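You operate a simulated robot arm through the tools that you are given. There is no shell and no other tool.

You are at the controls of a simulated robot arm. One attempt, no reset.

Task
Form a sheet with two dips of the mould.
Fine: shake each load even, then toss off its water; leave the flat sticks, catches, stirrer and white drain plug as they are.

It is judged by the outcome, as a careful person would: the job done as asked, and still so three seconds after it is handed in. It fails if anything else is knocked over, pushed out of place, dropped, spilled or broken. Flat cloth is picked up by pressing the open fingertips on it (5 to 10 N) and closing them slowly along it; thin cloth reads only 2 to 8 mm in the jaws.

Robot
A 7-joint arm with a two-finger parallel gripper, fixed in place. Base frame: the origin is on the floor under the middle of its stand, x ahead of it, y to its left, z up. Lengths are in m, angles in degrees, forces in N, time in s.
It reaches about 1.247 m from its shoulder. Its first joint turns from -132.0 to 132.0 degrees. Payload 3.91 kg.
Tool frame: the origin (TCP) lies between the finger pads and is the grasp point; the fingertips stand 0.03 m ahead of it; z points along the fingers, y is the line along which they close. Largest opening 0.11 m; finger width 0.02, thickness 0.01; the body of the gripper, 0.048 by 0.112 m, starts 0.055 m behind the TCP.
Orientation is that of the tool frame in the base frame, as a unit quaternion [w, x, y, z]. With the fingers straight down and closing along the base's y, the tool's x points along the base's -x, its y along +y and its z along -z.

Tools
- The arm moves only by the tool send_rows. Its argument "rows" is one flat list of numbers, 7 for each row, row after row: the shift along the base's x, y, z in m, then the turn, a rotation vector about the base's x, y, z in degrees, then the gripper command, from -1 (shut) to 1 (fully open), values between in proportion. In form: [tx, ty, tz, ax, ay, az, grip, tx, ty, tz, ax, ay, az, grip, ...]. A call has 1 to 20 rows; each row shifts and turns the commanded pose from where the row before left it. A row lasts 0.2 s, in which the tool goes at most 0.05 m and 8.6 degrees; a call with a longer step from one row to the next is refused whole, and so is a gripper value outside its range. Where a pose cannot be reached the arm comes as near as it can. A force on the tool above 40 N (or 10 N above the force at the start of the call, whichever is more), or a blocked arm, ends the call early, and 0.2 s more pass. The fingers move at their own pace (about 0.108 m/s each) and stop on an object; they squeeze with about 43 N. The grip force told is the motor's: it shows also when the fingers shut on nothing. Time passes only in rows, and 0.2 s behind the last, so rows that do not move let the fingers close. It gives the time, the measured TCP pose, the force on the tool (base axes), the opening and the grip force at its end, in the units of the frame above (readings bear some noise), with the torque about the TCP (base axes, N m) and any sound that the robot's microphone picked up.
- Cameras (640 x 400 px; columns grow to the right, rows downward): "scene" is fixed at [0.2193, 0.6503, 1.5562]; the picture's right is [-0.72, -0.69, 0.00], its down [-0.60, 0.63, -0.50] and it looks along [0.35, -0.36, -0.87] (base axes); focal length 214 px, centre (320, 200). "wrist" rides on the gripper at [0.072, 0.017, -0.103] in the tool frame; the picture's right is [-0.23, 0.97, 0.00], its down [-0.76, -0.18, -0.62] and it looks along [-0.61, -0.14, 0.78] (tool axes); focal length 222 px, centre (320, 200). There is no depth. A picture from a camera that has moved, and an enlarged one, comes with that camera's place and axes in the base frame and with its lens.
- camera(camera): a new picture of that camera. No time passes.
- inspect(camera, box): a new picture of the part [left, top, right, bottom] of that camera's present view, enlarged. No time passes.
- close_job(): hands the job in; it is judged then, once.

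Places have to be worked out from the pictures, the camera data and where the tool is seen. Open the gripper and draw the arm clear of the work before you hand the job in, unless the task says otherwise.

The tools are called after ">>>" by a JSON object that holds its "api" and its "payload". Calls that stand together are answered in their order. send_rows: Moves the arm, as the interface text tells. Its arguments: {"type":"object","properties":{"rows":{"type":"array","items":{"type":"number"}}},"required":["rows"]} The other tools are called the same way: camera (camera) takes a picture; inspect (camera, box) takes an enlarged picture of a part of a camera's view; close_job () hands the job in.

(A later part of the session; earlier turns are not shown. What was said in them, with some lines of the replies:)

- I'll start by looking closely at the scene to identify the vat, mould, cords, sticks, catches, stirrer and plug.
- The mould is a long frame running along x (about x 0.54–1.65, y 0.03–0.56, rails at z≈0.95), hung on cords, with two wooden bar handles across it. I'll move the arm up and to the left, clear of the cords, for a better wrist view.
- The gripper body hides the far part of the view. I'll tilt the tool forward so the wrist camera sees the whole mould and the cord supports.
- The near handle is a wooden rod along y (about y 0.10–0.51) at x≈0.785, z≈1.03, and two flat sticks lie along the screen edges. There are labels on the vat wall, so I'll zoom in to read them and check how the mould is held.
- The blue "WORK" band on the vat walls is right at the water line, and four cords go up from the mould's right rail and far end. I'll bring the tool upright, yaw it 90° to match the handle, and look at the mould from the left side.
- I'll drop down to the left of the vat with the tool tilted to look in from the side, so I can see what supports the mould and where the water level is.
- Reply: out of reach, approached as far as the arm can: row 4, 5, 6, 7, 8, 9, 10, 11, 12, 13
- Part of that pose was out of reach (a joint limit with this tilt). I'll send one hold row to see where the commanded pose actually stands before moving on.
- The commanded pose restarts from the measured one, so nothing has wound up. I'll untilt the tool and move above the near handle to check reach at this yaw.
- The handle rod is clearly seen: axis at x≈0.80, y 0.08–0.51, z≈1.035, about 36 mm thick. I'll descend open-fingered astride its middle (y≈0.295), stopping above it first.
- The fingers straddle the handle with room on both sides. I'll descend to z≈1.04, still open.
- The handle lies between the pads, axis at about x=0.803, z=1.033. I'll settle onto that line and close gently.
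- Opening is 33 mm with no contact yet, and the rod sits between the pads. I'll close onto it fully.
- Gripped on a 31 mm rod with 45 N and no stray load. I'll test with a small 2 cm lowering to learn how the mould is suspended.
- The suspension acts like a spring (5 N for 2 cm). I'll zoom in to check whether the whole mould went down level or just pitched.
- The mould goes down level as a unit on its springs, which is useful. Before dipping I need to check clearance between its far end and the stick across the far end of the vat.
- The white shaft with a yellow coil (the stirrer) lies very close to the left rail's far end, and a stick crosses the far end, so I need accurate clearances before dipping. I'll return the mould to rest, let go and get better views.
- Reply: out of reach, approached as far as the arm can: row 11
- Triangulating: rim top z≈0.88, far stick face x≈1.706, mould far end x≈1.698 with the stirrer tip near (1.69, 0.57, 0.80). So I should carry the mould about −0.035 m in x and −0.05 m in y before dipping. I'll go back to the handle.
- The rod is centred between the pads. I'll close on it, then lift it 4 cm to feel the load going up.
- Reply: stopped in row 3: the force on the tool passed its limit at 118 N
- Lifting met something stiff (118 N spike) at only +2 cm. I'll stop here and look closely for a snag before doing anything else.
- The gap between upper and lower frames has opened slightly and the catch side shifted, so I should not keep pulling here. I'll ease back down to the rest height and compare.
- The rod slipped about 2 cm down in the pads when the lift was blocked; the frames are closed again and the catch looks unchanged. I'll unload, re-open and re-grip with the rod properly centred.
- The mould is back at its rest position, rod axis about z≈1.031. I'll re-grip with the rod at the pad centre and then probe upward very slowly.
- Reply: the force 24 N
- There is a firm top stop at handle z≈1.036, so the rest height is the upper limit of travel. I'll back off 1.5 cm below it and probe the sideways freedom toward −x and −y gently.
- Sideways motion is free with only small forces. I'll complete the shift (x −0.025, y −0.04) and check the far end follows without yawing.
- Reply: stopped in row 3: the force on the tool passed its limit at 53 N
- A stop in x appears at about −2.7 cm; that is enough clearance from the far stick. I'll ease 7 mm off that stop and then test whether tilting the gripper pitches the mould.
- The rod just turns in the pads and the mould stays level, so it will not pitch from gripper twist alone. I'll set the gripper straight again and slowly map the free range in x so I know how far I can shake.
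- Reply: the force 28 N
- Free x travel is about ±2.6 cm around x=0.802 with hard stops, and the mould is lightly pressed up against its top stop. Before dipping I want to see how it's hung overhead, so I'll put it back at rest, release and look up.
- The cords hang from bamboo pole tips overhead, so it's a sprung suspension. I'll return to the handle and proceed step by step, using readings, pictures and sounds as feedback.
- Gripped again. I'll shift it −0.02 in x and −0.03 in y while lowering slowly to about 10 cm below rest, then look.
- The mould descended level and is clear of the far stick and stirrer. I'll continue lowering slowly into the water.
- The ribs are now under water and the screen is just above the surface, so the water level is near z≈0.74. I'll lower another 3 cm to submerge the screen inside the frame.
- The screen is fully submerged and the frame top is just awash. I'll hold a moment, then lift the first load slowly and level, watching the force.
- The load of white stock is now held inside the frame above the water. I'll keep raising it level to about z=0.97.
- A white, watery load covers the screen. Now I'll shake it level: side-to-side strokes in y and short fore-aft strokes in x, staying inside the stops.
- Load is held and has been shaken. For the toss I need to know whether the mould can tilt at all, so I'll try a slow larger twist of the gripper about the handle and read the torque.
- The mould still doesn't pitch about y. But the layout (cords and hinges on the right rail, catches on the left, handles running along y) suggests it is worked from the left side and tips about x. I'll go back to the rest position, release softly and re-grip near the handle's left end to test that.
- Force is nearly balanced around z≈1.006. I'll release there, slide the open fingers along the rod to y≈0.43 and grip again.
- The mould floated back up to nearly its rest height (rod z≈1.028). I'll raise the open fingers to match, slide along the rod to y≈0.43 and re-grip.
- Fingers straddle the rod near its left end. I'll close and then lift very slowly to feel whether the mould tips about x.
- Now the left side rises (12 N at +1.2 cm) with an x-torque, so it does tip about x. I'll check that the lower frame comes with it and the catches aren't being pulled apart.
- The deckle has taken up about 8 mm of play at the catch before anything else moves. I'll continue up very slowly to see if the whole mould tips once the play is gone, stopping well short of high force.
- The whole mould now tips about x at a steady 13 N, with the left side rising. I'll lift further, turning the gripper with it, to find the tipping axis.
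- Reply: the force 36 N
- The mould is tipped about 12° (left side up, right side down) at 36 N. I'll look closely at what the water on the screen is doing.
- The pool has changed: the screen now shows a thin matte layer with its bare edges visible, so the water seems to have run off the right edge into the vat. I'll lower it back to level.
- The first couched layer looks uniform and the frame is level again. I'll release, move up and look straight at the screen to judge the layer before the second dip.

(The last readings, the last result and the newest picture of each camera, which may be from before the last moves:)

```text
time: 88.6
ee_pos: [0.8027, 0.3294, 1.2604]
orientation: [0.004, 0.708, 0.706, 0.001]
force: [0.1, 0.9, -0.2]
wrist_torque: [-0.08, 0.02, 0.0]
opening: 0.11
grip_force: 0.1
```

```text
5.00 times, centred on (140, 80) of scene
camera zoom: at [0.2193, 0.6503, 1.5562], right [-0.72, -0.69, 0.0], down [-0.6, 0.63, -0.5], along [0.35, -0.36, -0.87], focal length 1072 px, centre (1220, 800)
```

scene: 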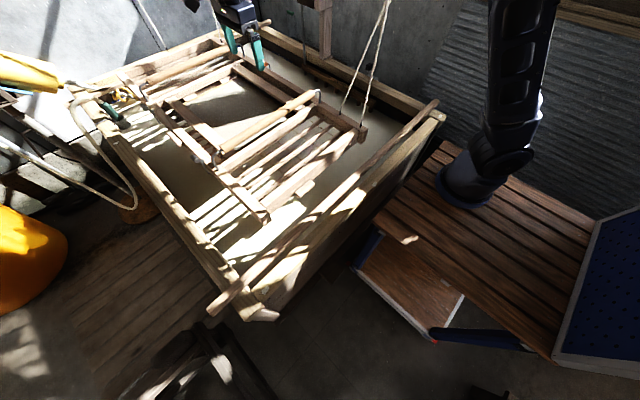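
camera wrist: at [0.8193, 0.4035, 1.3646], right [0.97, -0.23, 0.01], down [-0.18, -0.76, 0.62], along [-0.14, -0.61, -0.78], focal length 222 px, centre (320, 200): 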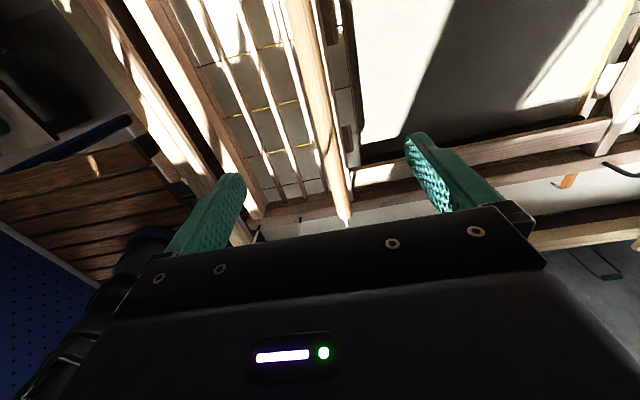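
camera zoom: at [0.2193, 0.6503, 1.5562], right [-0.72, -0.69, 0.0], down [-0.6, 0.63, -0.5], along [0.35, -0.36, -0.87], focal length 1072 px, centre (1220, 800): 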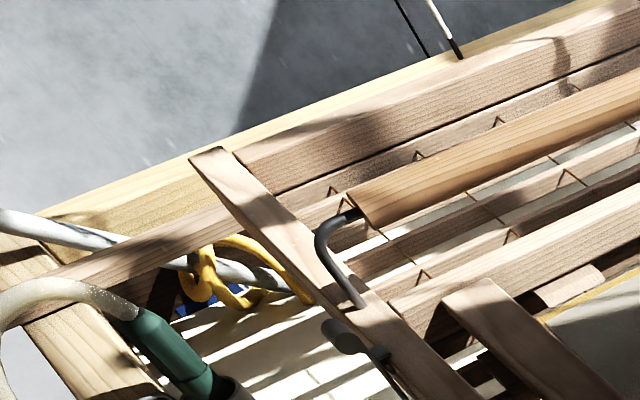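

The first layer is smooth and all the parts (flat sticks, catches, stirrer, far and near sticks) are in place. I'll grip the handle's middle again for the second dip.

>>> {"api": "send_rows", "payload": {"rows": [0, -0.012, -0.04, 0, 0, 0, 1, 0, -0.012, -0.04, 0, 0, 0, 1, 0, -0.01, -0.04, 0, 0, 0, 1, 0, 0, -0.04, 0, 0, 0, 1, 0, 0, -0.04, 0, 0, 0, 1, 0, 0, -0.03, 0, 0, 0, 1, 0, 0, 0, 0, 0, 0, 0.1, 0, 0, 0, 0, 0, 0, -0.2, 0, 0, 0, 0, 0, 0, -0.4]}}

>>> {"api": "camera", "payload": {"camera": "wrist"}}

```text
time: 90.6
ee_pos: [0.8011, 0.2964, 1.034]
orientation: [0.004, 0.708, 0.706, 0.002]
force: [0.2, -0.3, 0.4]
wrist_torque: [0.01, -0.01, -0.02]
opening: 0.0331
grip_force: 0.1
```

```text
taken
camera wrist: at [0.8166, 0.3691, 1.1367], right [0.97, -0.23, 0.01], down [-0.19, -0.76, 0.62], along [-0.14, -0.61, -0.78], focal length 222 px, centre (320, 200)
```

wrist: 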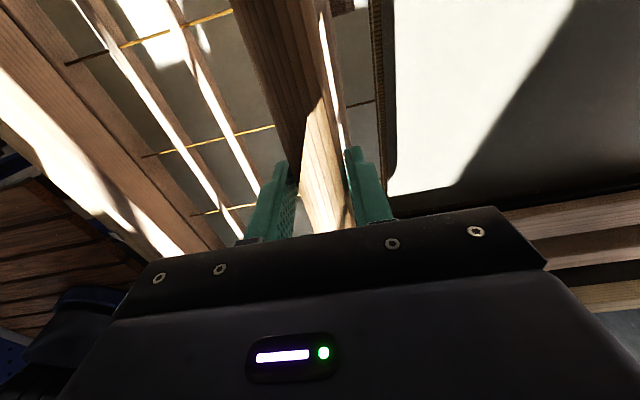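

>>> {"api": "send_rows", "payload": {"rows": [0, 0, -0.003, 0, 0, 0, -0.5, 0, 0, 0, 0, 0, 0, -1, 0, 0, 0, 0, 0, 0, -1, 0, 0, 0, 0, 0, 0, -1]}}

>>> {"api": "send_rows", "payload": {"rows": [0, 0, -0.008, 0, 0, 0, -1, -0.007, -0.01, -0.006, 0, 0, 0, -1, -0.007, -0.01, -0.006, 0, 0, 0, -1, -0.006, -0.01, -0.006, 0, 0, 0, -1, 0, 0, -0.012, 0, 0, 0, -1, 0, 0, -0.012, 0, 0, 0, -1, 0, 0, -0.012, 0, 0, 0, -1, 0, 0, -0.012, 0, 0, 0, -1, 0, 0, -0.012, 0, 0, 0, -1, 0, 0, -0.012, 0, 0, 0, -1, 0, 0, -0.012, 0, 0, 0, -1, 0, 0, -0.012, 0, 0, 0, -1, 0, 0, -0.012, 0, 0, 0, -1, 0, 0, 0, 0, 0, 0, -1]}}

>>> {"api": "inspect", "payload": {"camera": "scene", "box": [80, 0, 400, 200]}}

```text
time: 91.6
ee_pos: [0.8013, 0.2959, 1.0299]
orientation: [0.003, 0.708, 0.706, 0.003]
force: [0.1, -0.1, 4.5]
wrist_torque: [0.07, -0.04, 0.21]
opening: 0.0309
grip_force: 45.2
```

```text
time: 94.6
ee_pos: [0.7821, 0.2654, 0.8951]
orientation: [0.005, 0.709, 0.706, 0.003]
force: [2.8, 0.3, 8.4]
wrist_torque: [0.11, -0.04, 0.19]
opening: 0.0306
grip_force: 45.5
```

```text
2.00 times, centred on (240, 100) of scene
camera zoom: at [0.2193, 0.6503, 1.5562], right [-0.72, -0.69, 0.0], down [-0.6, 0.63, -0.5], along [0.35, -0.36, -0.87], focal length 429 px, centre (480, 400)
```

zoom: 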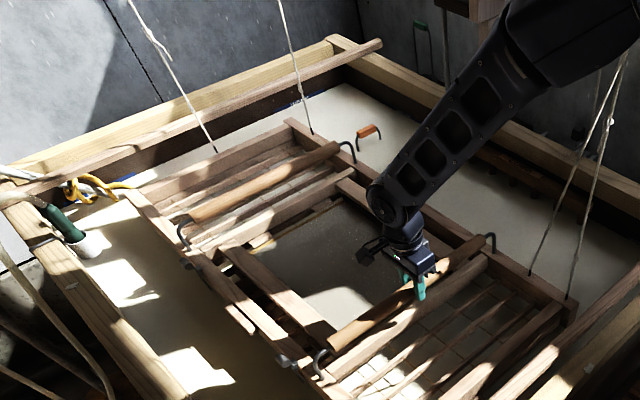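

The mould is level just above the water, layer intact. I'll lower it gently to the same depth as before (handle z≈0.823), hold, and lift the second load.

>>> {"api": "send_rows", "payload": {"rows": [-0.002, 0, -0.008, 0, 0, 0, -1, 0, 0, -0.008, 0, 0, 0, -1, 0, 0, -0.008, 0, 0, 0, -1, 0, 0, -0.008, 0, 0, 0, -1, 0, 0, -0.008, 0, 0, 0, -1, 0, 0, -0.008, 0, 0, 0, -1, 0, 0, -0.008, 0, 0, 0, -1, 0, 0, -0.008, 0, 0, 0, -1, 0, 0, -0.008, 0, 0, 0, -1, 0, 0, 0, 0, 0, 0, -1, 0, 0, 0, 0, 0, 0, -1]}}

>>> {"api": "inspect", "payload": {"camera": "scene", "box": [160, 60, 320, 180]}}

```text
time: 97.0
ee_pos: [0.7793, 0.2645, 0.824]
orientation: [0.005, 0.708, 0.706, 0.003]
force: [1.5, 0.8, 10.7]
wrist_torque: [0.14, -0.06, 0.14]
opening: 0.0306
grip_force: 45.1
```

```text
3.33 times, centred on (240, 120) of scene
camera zoom: at [0.2193, 0.6503, 1.5562], right [-0.72, -0.69, 0.0], down [-0.6, 0.63, -0.5], along [0.35, -0.36, -0.87], focal length 715 px, centre (587, 467)
```

zoom: 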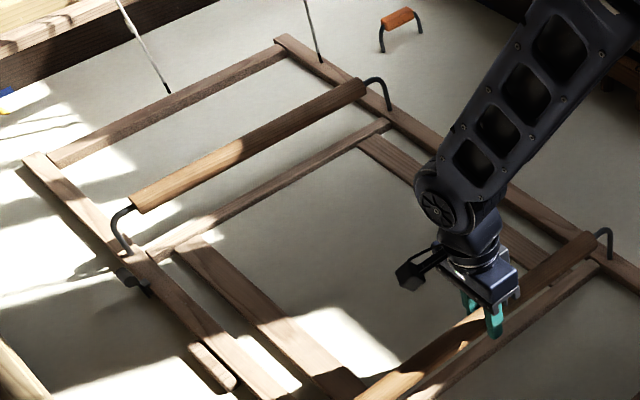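

>>> {"api": "send_rows", "payload": {"rows": [0, 0, 0.006, 0, 0, 0, -1, 0, 0, 0.006, 0, 0, 0, -1, 0, 0, 0.006, 0, 0, 0, -1, 0, 0, 0.006, 0, 0, 0, -1, 0, 0, 0.01, 0, 0, 0, -1, 0, 0, 0.01, 0, 0, 0, -1, 0, 0, 0.01, 0, 0, 0, -1, 0, 0, 0.01, 0, 0, 0, -1, 0, 0, 0.01, 0, 0, 0, -1, 0, 0, 0.01, 0, 0, 0, -1, 0, 0, 0.01, 0, 0, 0, -1, 0, 0, 0.01, 0, 0, 0, -1, 0, 0, 0.01, 0, 0, 0, -1, 0, 0, 0.01, 0, 0, 0, -1, 0, 0, 0.01, 0, 0, 0, -1, 0, 0, 0.008, 0, 0, 0, -1]}}

>>> {"api": "inspect", "payload": {"camera": "scene", "box": [160, 60, 320, 180]}}

```text
time: 100.4
ee_pos: [0.7805, 0.2665, 0.9668]
orientation: [0.004, 0.709, 0.706, 0.003]
force: [2.6, 1.5, 1.5]
wrist_torque: [0.12, 0.02, 0.12]
opening: 0.0307
grip_force: 44.7
```

```text
3.33 times, centred on (240, 120) of scene
camera zoom: at [0.2193, 0.6503, 1.5562], right [-0.72, -0.69, 0.0], down [-0.6, 0.63, -0.5], along [0.35, -0.36, -0.87], focal length 715 px, centre (587, 467)
```

zoom: 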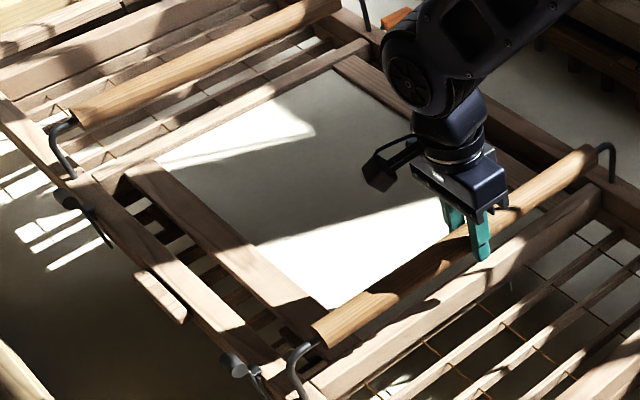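

The second load covers the screen. I'll shake it level in y and then x, as before but with a few more strokes.

>>> {"api": "send_rows", "payload": {"rows": [0, -0.015, 0, 0, 0, 0, -1, 0, -0.015, 0, 0, 0, 0, -1, 0, 0.02, 0, 0, 0, 0, -1, 0, 0.025, 0, 0, 0, 0, -1, 0, -0.02, 0, 0, 0, 0, -1, 0, -0.025, 0, 0, 0, 0, -1, 0, 0.02, 0, 0, 0, 0, -1, 0, 0.025, 0, 0, 0, 0, -1, 0, -0.02, 0, 0, 0, 0, -1, 0, -0.025, 0, 0, 0, 0, -1, 0, 0.02, 0, 0, 0, 0, -1, 0, 0.025, 0, 0, 0, 0, -1, 0, -0.02, 0, 0, 0, 0, -1, 0, -0.025, 0, 0, 0, 0, -1, 0, 0.02, 0, 0, 0, 0, -1, 0, 0.025, 0, 0, 0, 0, -1, 0, -0.015, 0, 0, 0, 0, -1, 0, 0, 0, 0, 0, 0, -1]}}

>>> {"api": "send_rows", "payload": {"rows": [0.015, 0, 0, 0, 0, 0, -1, -0.015, 0, 0, 0, 0, 0, -1, 0.015, 0, 0, 0, 0, 0, -1, -0.015, 0, 0, 0, 0, 0, -1, 0.015, 0, 0, 0, 0, 0, -1, -0.015, 0, 0, 0, 0, 0, -1, 0.015, 0, 0, 0, 0, 0, -1, -0.015, 0, 0, 0, 0, 0, -1, 0.015, 0, 0, 0, 0, 0, -1, -0.015, 0, 0, 0, 0, 0, -1, 0.015, 0, 0, 0, 0, 0, -1, -0.015, 0, 0, 0, 0, 0, -1, 0.015, 0, 0, 0, 0, 0, -1, -0.015, 0, 0, 0, 0, 0, -1, 0, 0, 0, 0, 0, 0, -1]}}

>>> {"api": "inspect", "payload": {"camera": "scene", "box": [160, 60, 320, 180]}}

>>> {"api": "camera", "payload": {"camera": "wrist"}}

```text
time: 104.2
ee_pos: [0.7788, 0.2668, 0.965]
orientation: [0.004, 0.708, 0.706, 0.003]
force: [1.8, 1.3, 2.4]
wrist_torque: [0.14, 0.09, -0.11]
opening: 0.0306
grip_force: 44.8
```

```text
time: 107.4
ee_pos: [0.7789, 0.2653, 0.9634]
orientation: [0.004, 0.708, 0.706, 0.002]
force: [2.0, 0.7, 3.2]
wrist_torque: [0.06, 0.18, 0.22]
opening: 0.0306
grip_force: 44.3
```

```text
3.33 times, centred on (240, 120) of scene
camera zoom: at [0.2193, 0.6503, 1.5562], right [-0.72, -0.69, 0.0], down [-0.6, 0.63, -0.5], along [0.35, -0.36, -0.87], focal length 715 px, centre (587, 467)
```

zoom: 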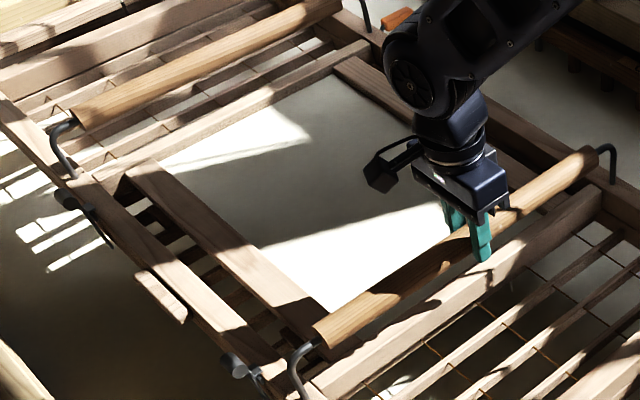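

```text
taken
camera wrist: at [0.7953, 0.3387, 1.0677], right [0.97, -0.23, 0.01], down [-0.19, -0.76, 0.62], along [-0.14, -0.61, -0.78], focal length 222 px, centre (320, 200)
```

wrist: 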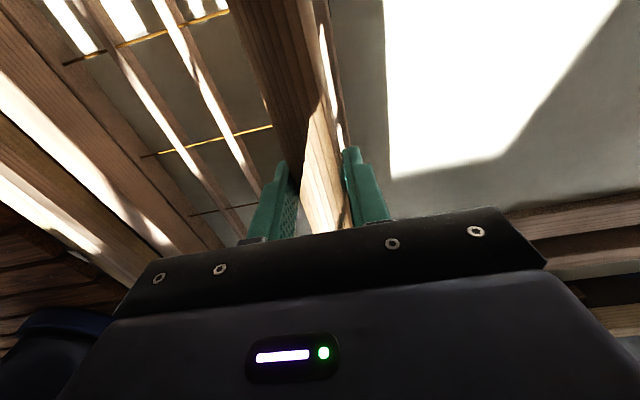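

Now I'll bring it to the neutral spot, release, slide along to the handle's left end and re-grip for the toss.

>>> {"api": "send_rows", "payload": {"rows": [0.008, 0.01, 0.012, 0, 0, 0, -1, 0.008, 0.01, 0.012, 0, 0, 0, -1, 0.006, 0.01, 0.012, 0, 0, 0, -1, 0, 0, 0.006, 0, 0, 0, -1, 0, 0, 0, 0, 0, 0, -1, 0, 0, 0, 0, 0, 0, -0.35, 0, 0, 0, 0, 0, 0, 0, 0, 0, 0.01, 0, 0, 0, 0, 0, 0.001, 0.01, 0, 0, 0, 0]}}

>>> {"api": "camera", "payload": {"camera": "wrist"}}

```text
time: 109.4
ee_pos: [0.8015, 0.2969, 1.0266]
orientation: [0.003, 0.708, 0.706, 0.002]
force: [-0.1, 0.6, 0.1]
wrist_torque: [0.0, 0.0, -0.01]
opening: 0.0549
grip_force: 0.0
```

```text
taken
camera wrist: at [0.8168, 0.3695, 1.1306], right [0.97, -0.23, 0.01], down [-0.19, -0.76, 0.62], along [-0.14, -0.61, -0.78], focal length 222 px, centre (320, 200)
```

wrist: 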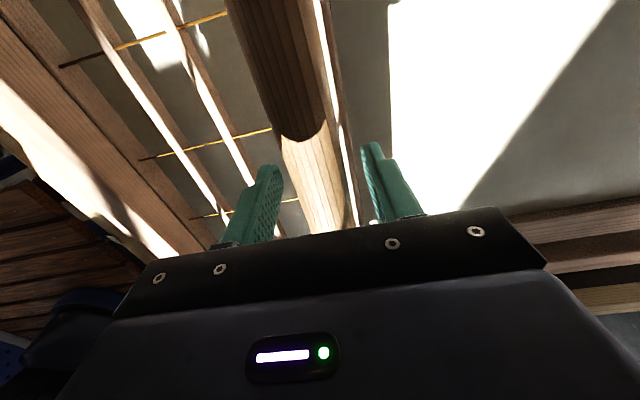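

>>> {"api": "send_rows", "payload": {"rows": [0, 0.04, 0, 0, 0, 0, 0, 0, 0.04, 0, 0, 0, 0, 0, 0, 0.04, 0, 0, 0, 0, 0, 0, 0.028, 0.002, 0, 0, 0, 0, 0, 0, 0, 0, 0, 0, -0.35, 0, 0, 0, 0, 0, 0, -1, 0, 0, 0, 0, 0, 0, -1]}}

>>> {"api": "camera", "payload": {"camera": "wrist"}}

>>> {"api": "inspect", "payload": {"camera": "scene", "box": [160, 60, 320, 180]}}

```text
time: 111.0
ee_pos: [0.8022, 0.4439, 1.0279]
orientation: [0.004, 0.708, 0.706, 0.002]
force: [-0.1, 0.3, 1.1]
wrist_torque: [-0.11, -0.01, 0.26]
opening: 0.0306
grip_force: 44.7
```

```text
taken
camera wrist: at [0.8179, 0.5169, 1.1325], right [0.97, -0.23, 0.01], down [-0.19, -0.76, 0.62], along [-0.14, -0.61, -0.78], focal length 222 px, centre (320, 200)
```

wrist: 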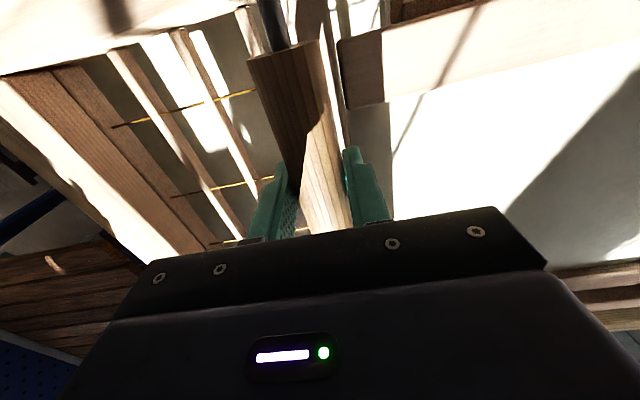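

```text
3.33 times, centred on (240, 120) of scene
camera zoom: at [0.2193, 0.6503, 1.5562], right [-0.72, -0.69, 0.0], down [-0.6, 0.63, -0.5], along [0.35, -0.36, -0.87], focal length 715 px, centre (587, 467)
```

zoom: 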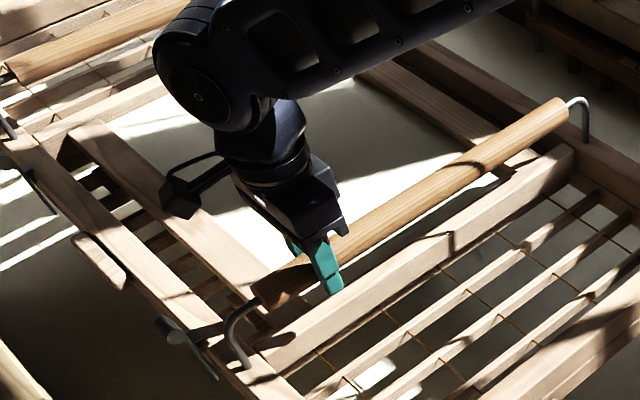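

The water is still on the screen and I have the handle near its left end. I'll take up the play gently and tip the left side up to toss the water off over the right edge into the vat.

>>> {"api": "send_rows", "payload": {"rows": [0, 0, 0.005, 0, 0, 0, -1, 0, 0, 0.006, 0.5, 0, 0, -1, 0, -0.001, 0.008, 1, 0, 0, -1, 0, -0.002, 0.01, 1.5, 0, 0, -1, 0, -0.002, 0.01, 1.5, 0, 0, -1, 0, -0.002, 0.008, 1, 0, 0, -1]}}

>>> {"api": "inspect", "payload": {"camera": "scene", "box": [80, 0, 400, 200]}}

>>> {"api": "inspect", "payload": {"camera": "wrist", "box": [320, 0, 640, 240]}}

```text
time: 112.4
ee_pos: [0.8022, 0.4388, 1.0732]
orientation: [-0.03, 0.708, 0.705, 0.035]
force: [-0.5, -0.7, -35.1]
wrist_torque: [-0.19, 0.0, 0.14]
opening: 0.0305
grip_force: 45.5
```

```text
2.00 times, centred on (240, 100) of scene
camera zoom: at [0.2193, 0.6503, 1.5562], right [-0.72, -0.69, 0.0], down [-0.6, 0.63, -0.5], along [0.35, -0.36, -0.87], focal length 429 px, centre (480, 400)
```

zoom: 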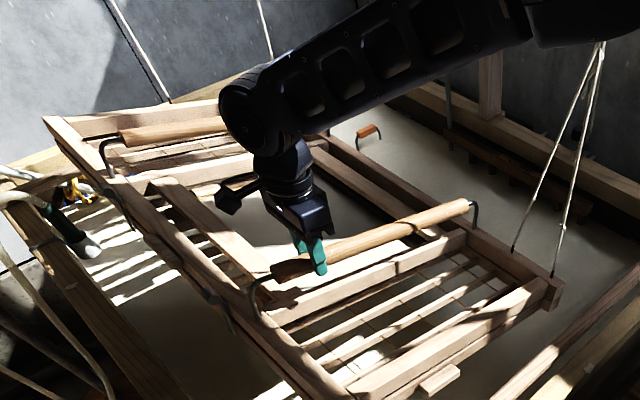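

```text
1.67 times, centred on (480, 120) of wrist
camera zoom: at [0.8184, 0.5012, 1.1835], right [0.97, -0.23, -0.01], down [-0.19, -0.82, 0.55], along [-0.14, -0.53, -0.84], focal length 370 px, centre (53, 333)
```

zoom: 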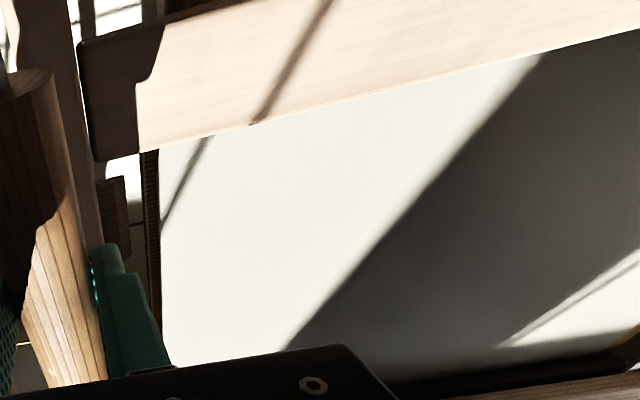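

The water went off again: a thicker, whiter layer with the bare screen edge showing. I'll hold briefly, then set the mould back level.

>>> {"api": "send_rows", "payload": {"rows": [0, 0, 0, 0, 0, 0, -1, 0, 0, 0, 0, 0, 0, -1, 0, 0.002, -0.008, -1, 0, 0, -1, 0, 0.002, -0.01, -1.5, 0, 0, -1, 0, 0.002, -0.01, -1.5, 0, 0, -1, 0, 0.001, -0.008, -1, 0, 0, -1, 0, 0, -0.006, -0.5, 0, 0, -1, 0, 0, -0.003, 0, 0, 0, -1, 0, 0, 0, 0, 0, 0, -1]}}

>>> {"api": "inspect", "payload": {"camera": "scene", "box": [80, 0, 400, 200]}}

>>> {"api": "inspect", "payload": {"camera": "wrist", "box": [320, 0, 640, 240]}}

```text
time: 114.4
ee_pos: [0.8022, 0.4437, 1.0303]
orientation: [0.004, 0.708, 0.706, 0.002]
force: [1.2, -0.9, 3.7]
wrist_torque: [-1.0, -0.11, 0.22]
opening: 0.0308
grip_force: 45.0
```

```text
2.00 times, centred on (240, 100) of scene
camera zoom: at [0.2193, 0.6503, 1.5562], right [-0.72, -0.69, 0.0], down [-0.6, 0.63, -0.5], along [0.35, -0.36, -0.87], focal length 429 px, centre (480, 400)
```

zoom: 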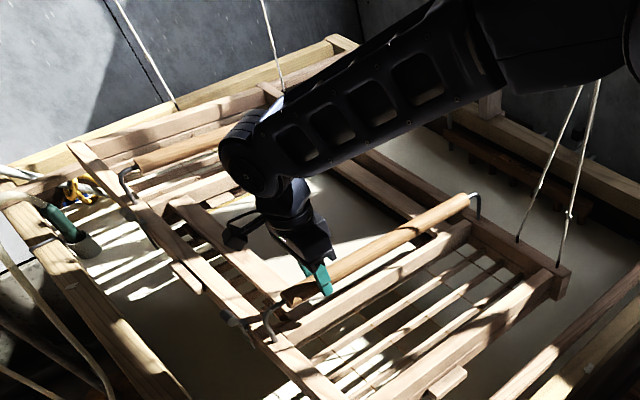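

```text
1.67 times, centred on (480, 120) of wrist
camera zoom: at [0.8181, 0.5175, 1.1345], right [0.97, -0.23, 0.01], down [-0.19, -0.76, 0.62], along [-0.14, -0.61, -0.78], focal length 370 px, centre (53, 333)
```

zoom: 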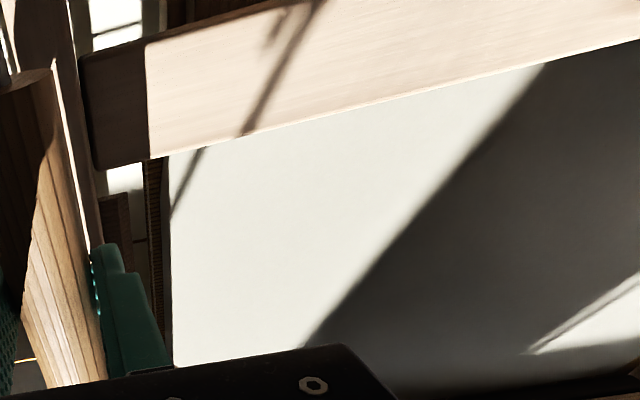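

Level again with an even, thicker sheet and the water off. I'll release gently, back straight up, and draw the arm clear.

>>> {"api": "send_rows", "payload": {"rows": [0, 0, 0.003, 0, 0, 0, -1, 0, 0, 0, 0, 0, 0, -0.35, 0, 0, 0, 0, 0, 0, 0, 0, 0, 0, 0, 0, 0, 0.6, 0, 0, 0, 0, 0, 0, 1, 0, 0, 0.03, 0, 0, 0, 1, 0, 0, 0.04, 0, 0, 0, 1, 0, -0.02, 0.045, 0, 0, 0, 1, 0, -0.02, 0.045, 0, 0, 0, 1, 0, -0.03, 0.04, 0, 0, 0, 1, 0, -0.03, 0.03, 0, 0, 0, 1]}}

>>> {"api": "inspect", "payload": {"camera": "wrist", "box": [320, 0, 640, 180]}}

>>> {"api": "camera", "payload": {"camera": "scene"}}

>>> {"api": "inspect", "payload": {"camera": "scene", "box": [80, 0, 400, 200]}}

>>> {"api": "inspect", "payload": {"camera": "scene", "box": [160, 60, 320, 180]}}

```text
time: 116.8
ee_pos: [0.802, 0.3466, 1.2651]
orientation: [0.003, 0.709, 0.706, 0.002]
force: [0.3, -0.5, -0.4]
wrist_torque: [-0.05, 0.01, 0.01]
opening: 0.1102
grip_force: 0.0
```

```text
2.00 times, centred on (480, 90) of wrist
camera zoom: at [0.8184, 0.4203, 1.3685], right [0.97, -0.23, 0.01], down [-0.19, -0.76, 0.62], along [-0.14, -0.61, -0.78], focal length 444 px, centre (0, 420)
```

zoom: 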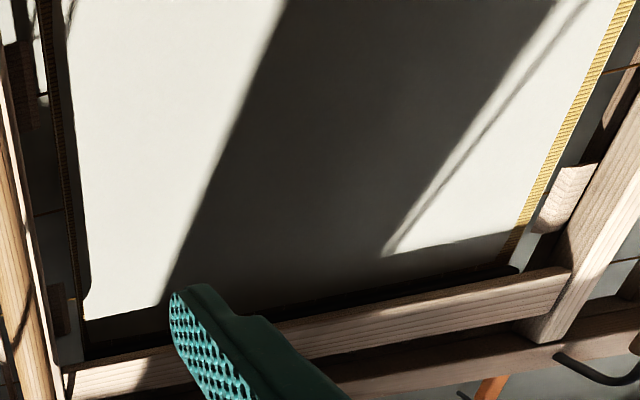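

```text
taken
```

scene: 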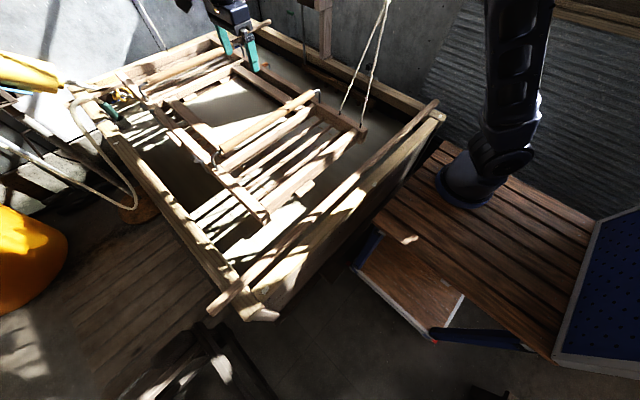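

```text
2.00 times, centred on (240, 100) of scene
camera zoom: at [0.2193, 0.6503, 1.5562], right [-0.72, -0.69, 0.0], down [-0.6, 0.63, -0.5], along [0.35, -0.36, -0.87], focal length 429 px, centre (480, 400)
```

zoom: 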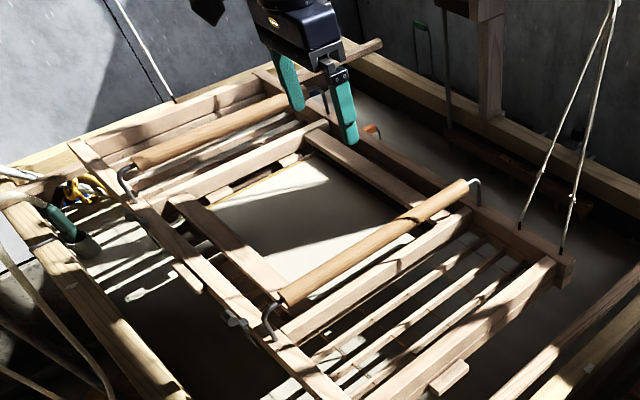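

```text
3.33 times, centred on (240, 120) of scene
camera zoom: at [0.2193, 0.6503, 1.5562], right [-0.72, -0.69, 0.0], down [-0.6, 0.63, -0.5], along [0.35, -0.36, -0.87], focal length 715 px, centre (587, 467)
```

zoom: 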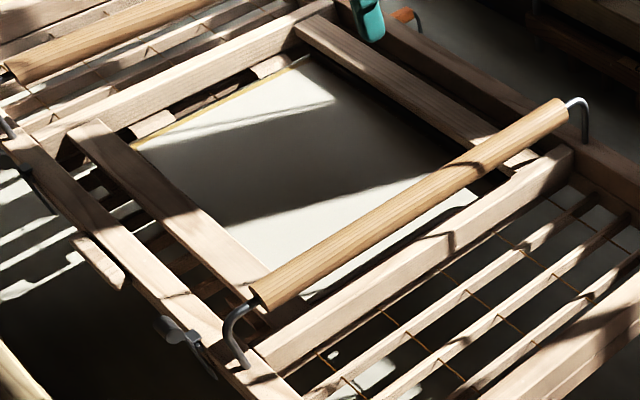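

The finished sheet is smooth and even, and the sticks, catches, stirrer and everything around look as at the start. I'll pull the arm back from over the vat toward its starting place and check once more.

>>> {"api": "send_rows", "payload": {"rows": [-0.04, 0, 0.01, 0, 0, 0, 1, -0.04, 0, 0.01, 0, 0, 0, 1, -0.04, 0, 0.01, 0, 0, 0, 1, -0.04, 0, 0.01, 0, 0, 0, 1, -0.04, 0, 0, 0, 0, 0, 1, -0.04, 0, 0, 0, 0, 0, 1, -0.04, 0, 0, 0, 0, 0, 1, -0.04, 0, 0, 0, 0, 0, 1, 0, 0, 0, 0, 0, 0, 1, 0, 0, 0, 0, 0, 0, 1]}}

>>> {"api": "camera", "payload": {"camera": "scene"}}

>>> {"api": "inspect", "payload": {"camera": "scene", "box": [80, 0, 400, 200]}}

>>> {"api": "inspect", "payload": {"camera": "scene", "box": [90, 40, 190, 120]}}

>>> {"api": "inspect", "payload": {"camera": "scene", "box": [196, 16, 276, 66]}}

```text
time: 119.0
ee_pos: [0.4817, 0.3455, 1.3047]
orientation: [0.004, 0.709, 0.706, 0.002]
force: [0.3, 0.9, 0.2]
wrist_torque: [0.0, 0.04, 0.01]
opening: 0.11
grip_force: 0.1
```

```text
taken
```

scene: 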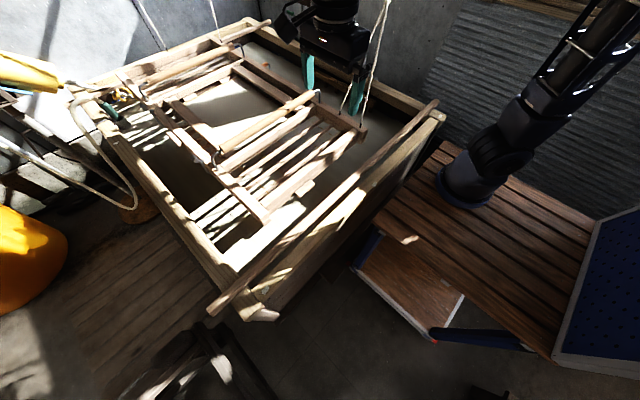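

```text
2.00 times, centred on (240, 100) of scene
camera zoom: at [0.2193, 0.6503, 1.5562], right [-0.72, -0.69, 0.0], down [-0.6, 0.63, -0.5], along [0.35, -0.36, -0.87], focal length 429 px, centre (480, 400)
```

zoom: 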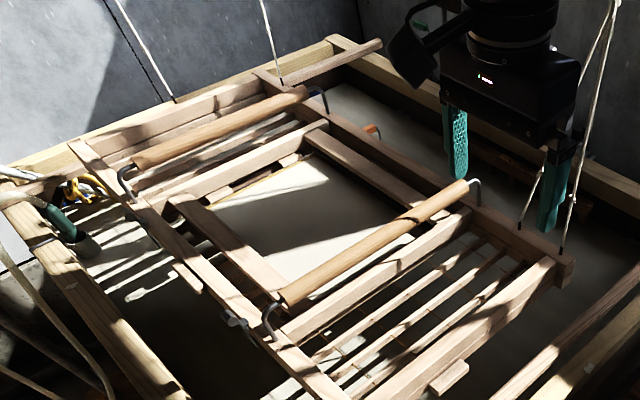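

```text
5.00 times, centred on (140, 80) of scene
camera zoom: at [0.2193, 0.6503, 1.5562], right [-0.72, -0.69, 0.0], down [-0.6, 0.63, -0.5], along [0.35, -0.36, -0.87], focal length 1072 px, centre (1220, 800)
```

zoom: 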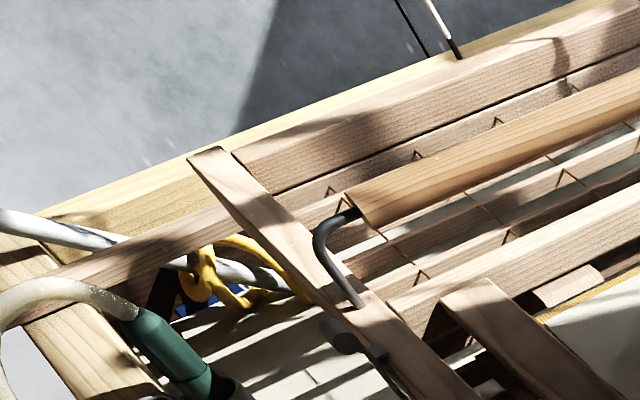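

```text
8.00 times, centred on (236, 41) of scene
camera zoom: at [0.2193, 0.6503, 1.5562], right [-0.72, -0.69, 0.0], down [-0.6, 0.63, -0.5], along [0.35, -0.36, -0.87], focal length 1716 px, centre (992, 1472)
```

zoom: 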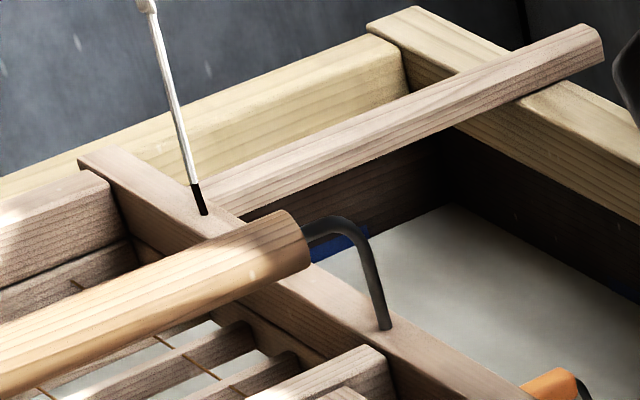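

The sheet lies even on the screen after two dips, both shaken and tossed. The mould hangs at rest, nothing else has moved, the gripper is open and the arm is clear, so I'm handing the job in.

>>> {"api": "close_job", "payload": {}}

```text
The job is handed in.
```

I formed the sheet with two dips of the mould and handed the job in. It lies smooth and even on the screen.

- **Dips:** I lowered the mould level until the screen was under water, then lifted it slowly. I did this twice.
- **Shake:** I shook each load level, side to side and fore and aft. The second load got a few more strokes than the first.
- **Toss:** I tipped each load about 12 degrees, left side up, so the water ran off the right edge into the vat. Each time the loose water went, leaving a flat layer with the bare screen edge showing.

**Early lift attempt:** before the first dip I tried to lift the mould above its rest height. It hit a firm stop with a 118 N spike, and the handle slipped about 2 cm in the gripper. A gap opened briefly between the upper and lower frames, then closed. The catch I checked looked unchanged afterwards.

In the final pictures the flat sticks, catches and stirrer are where they started, and I saw nothing knocked or spilled. I never positively identified the white drain plug, but nothing touched the bottom of the vat. How even the sheet is I could only judge by eye. The gripper is open and the arm is clear.
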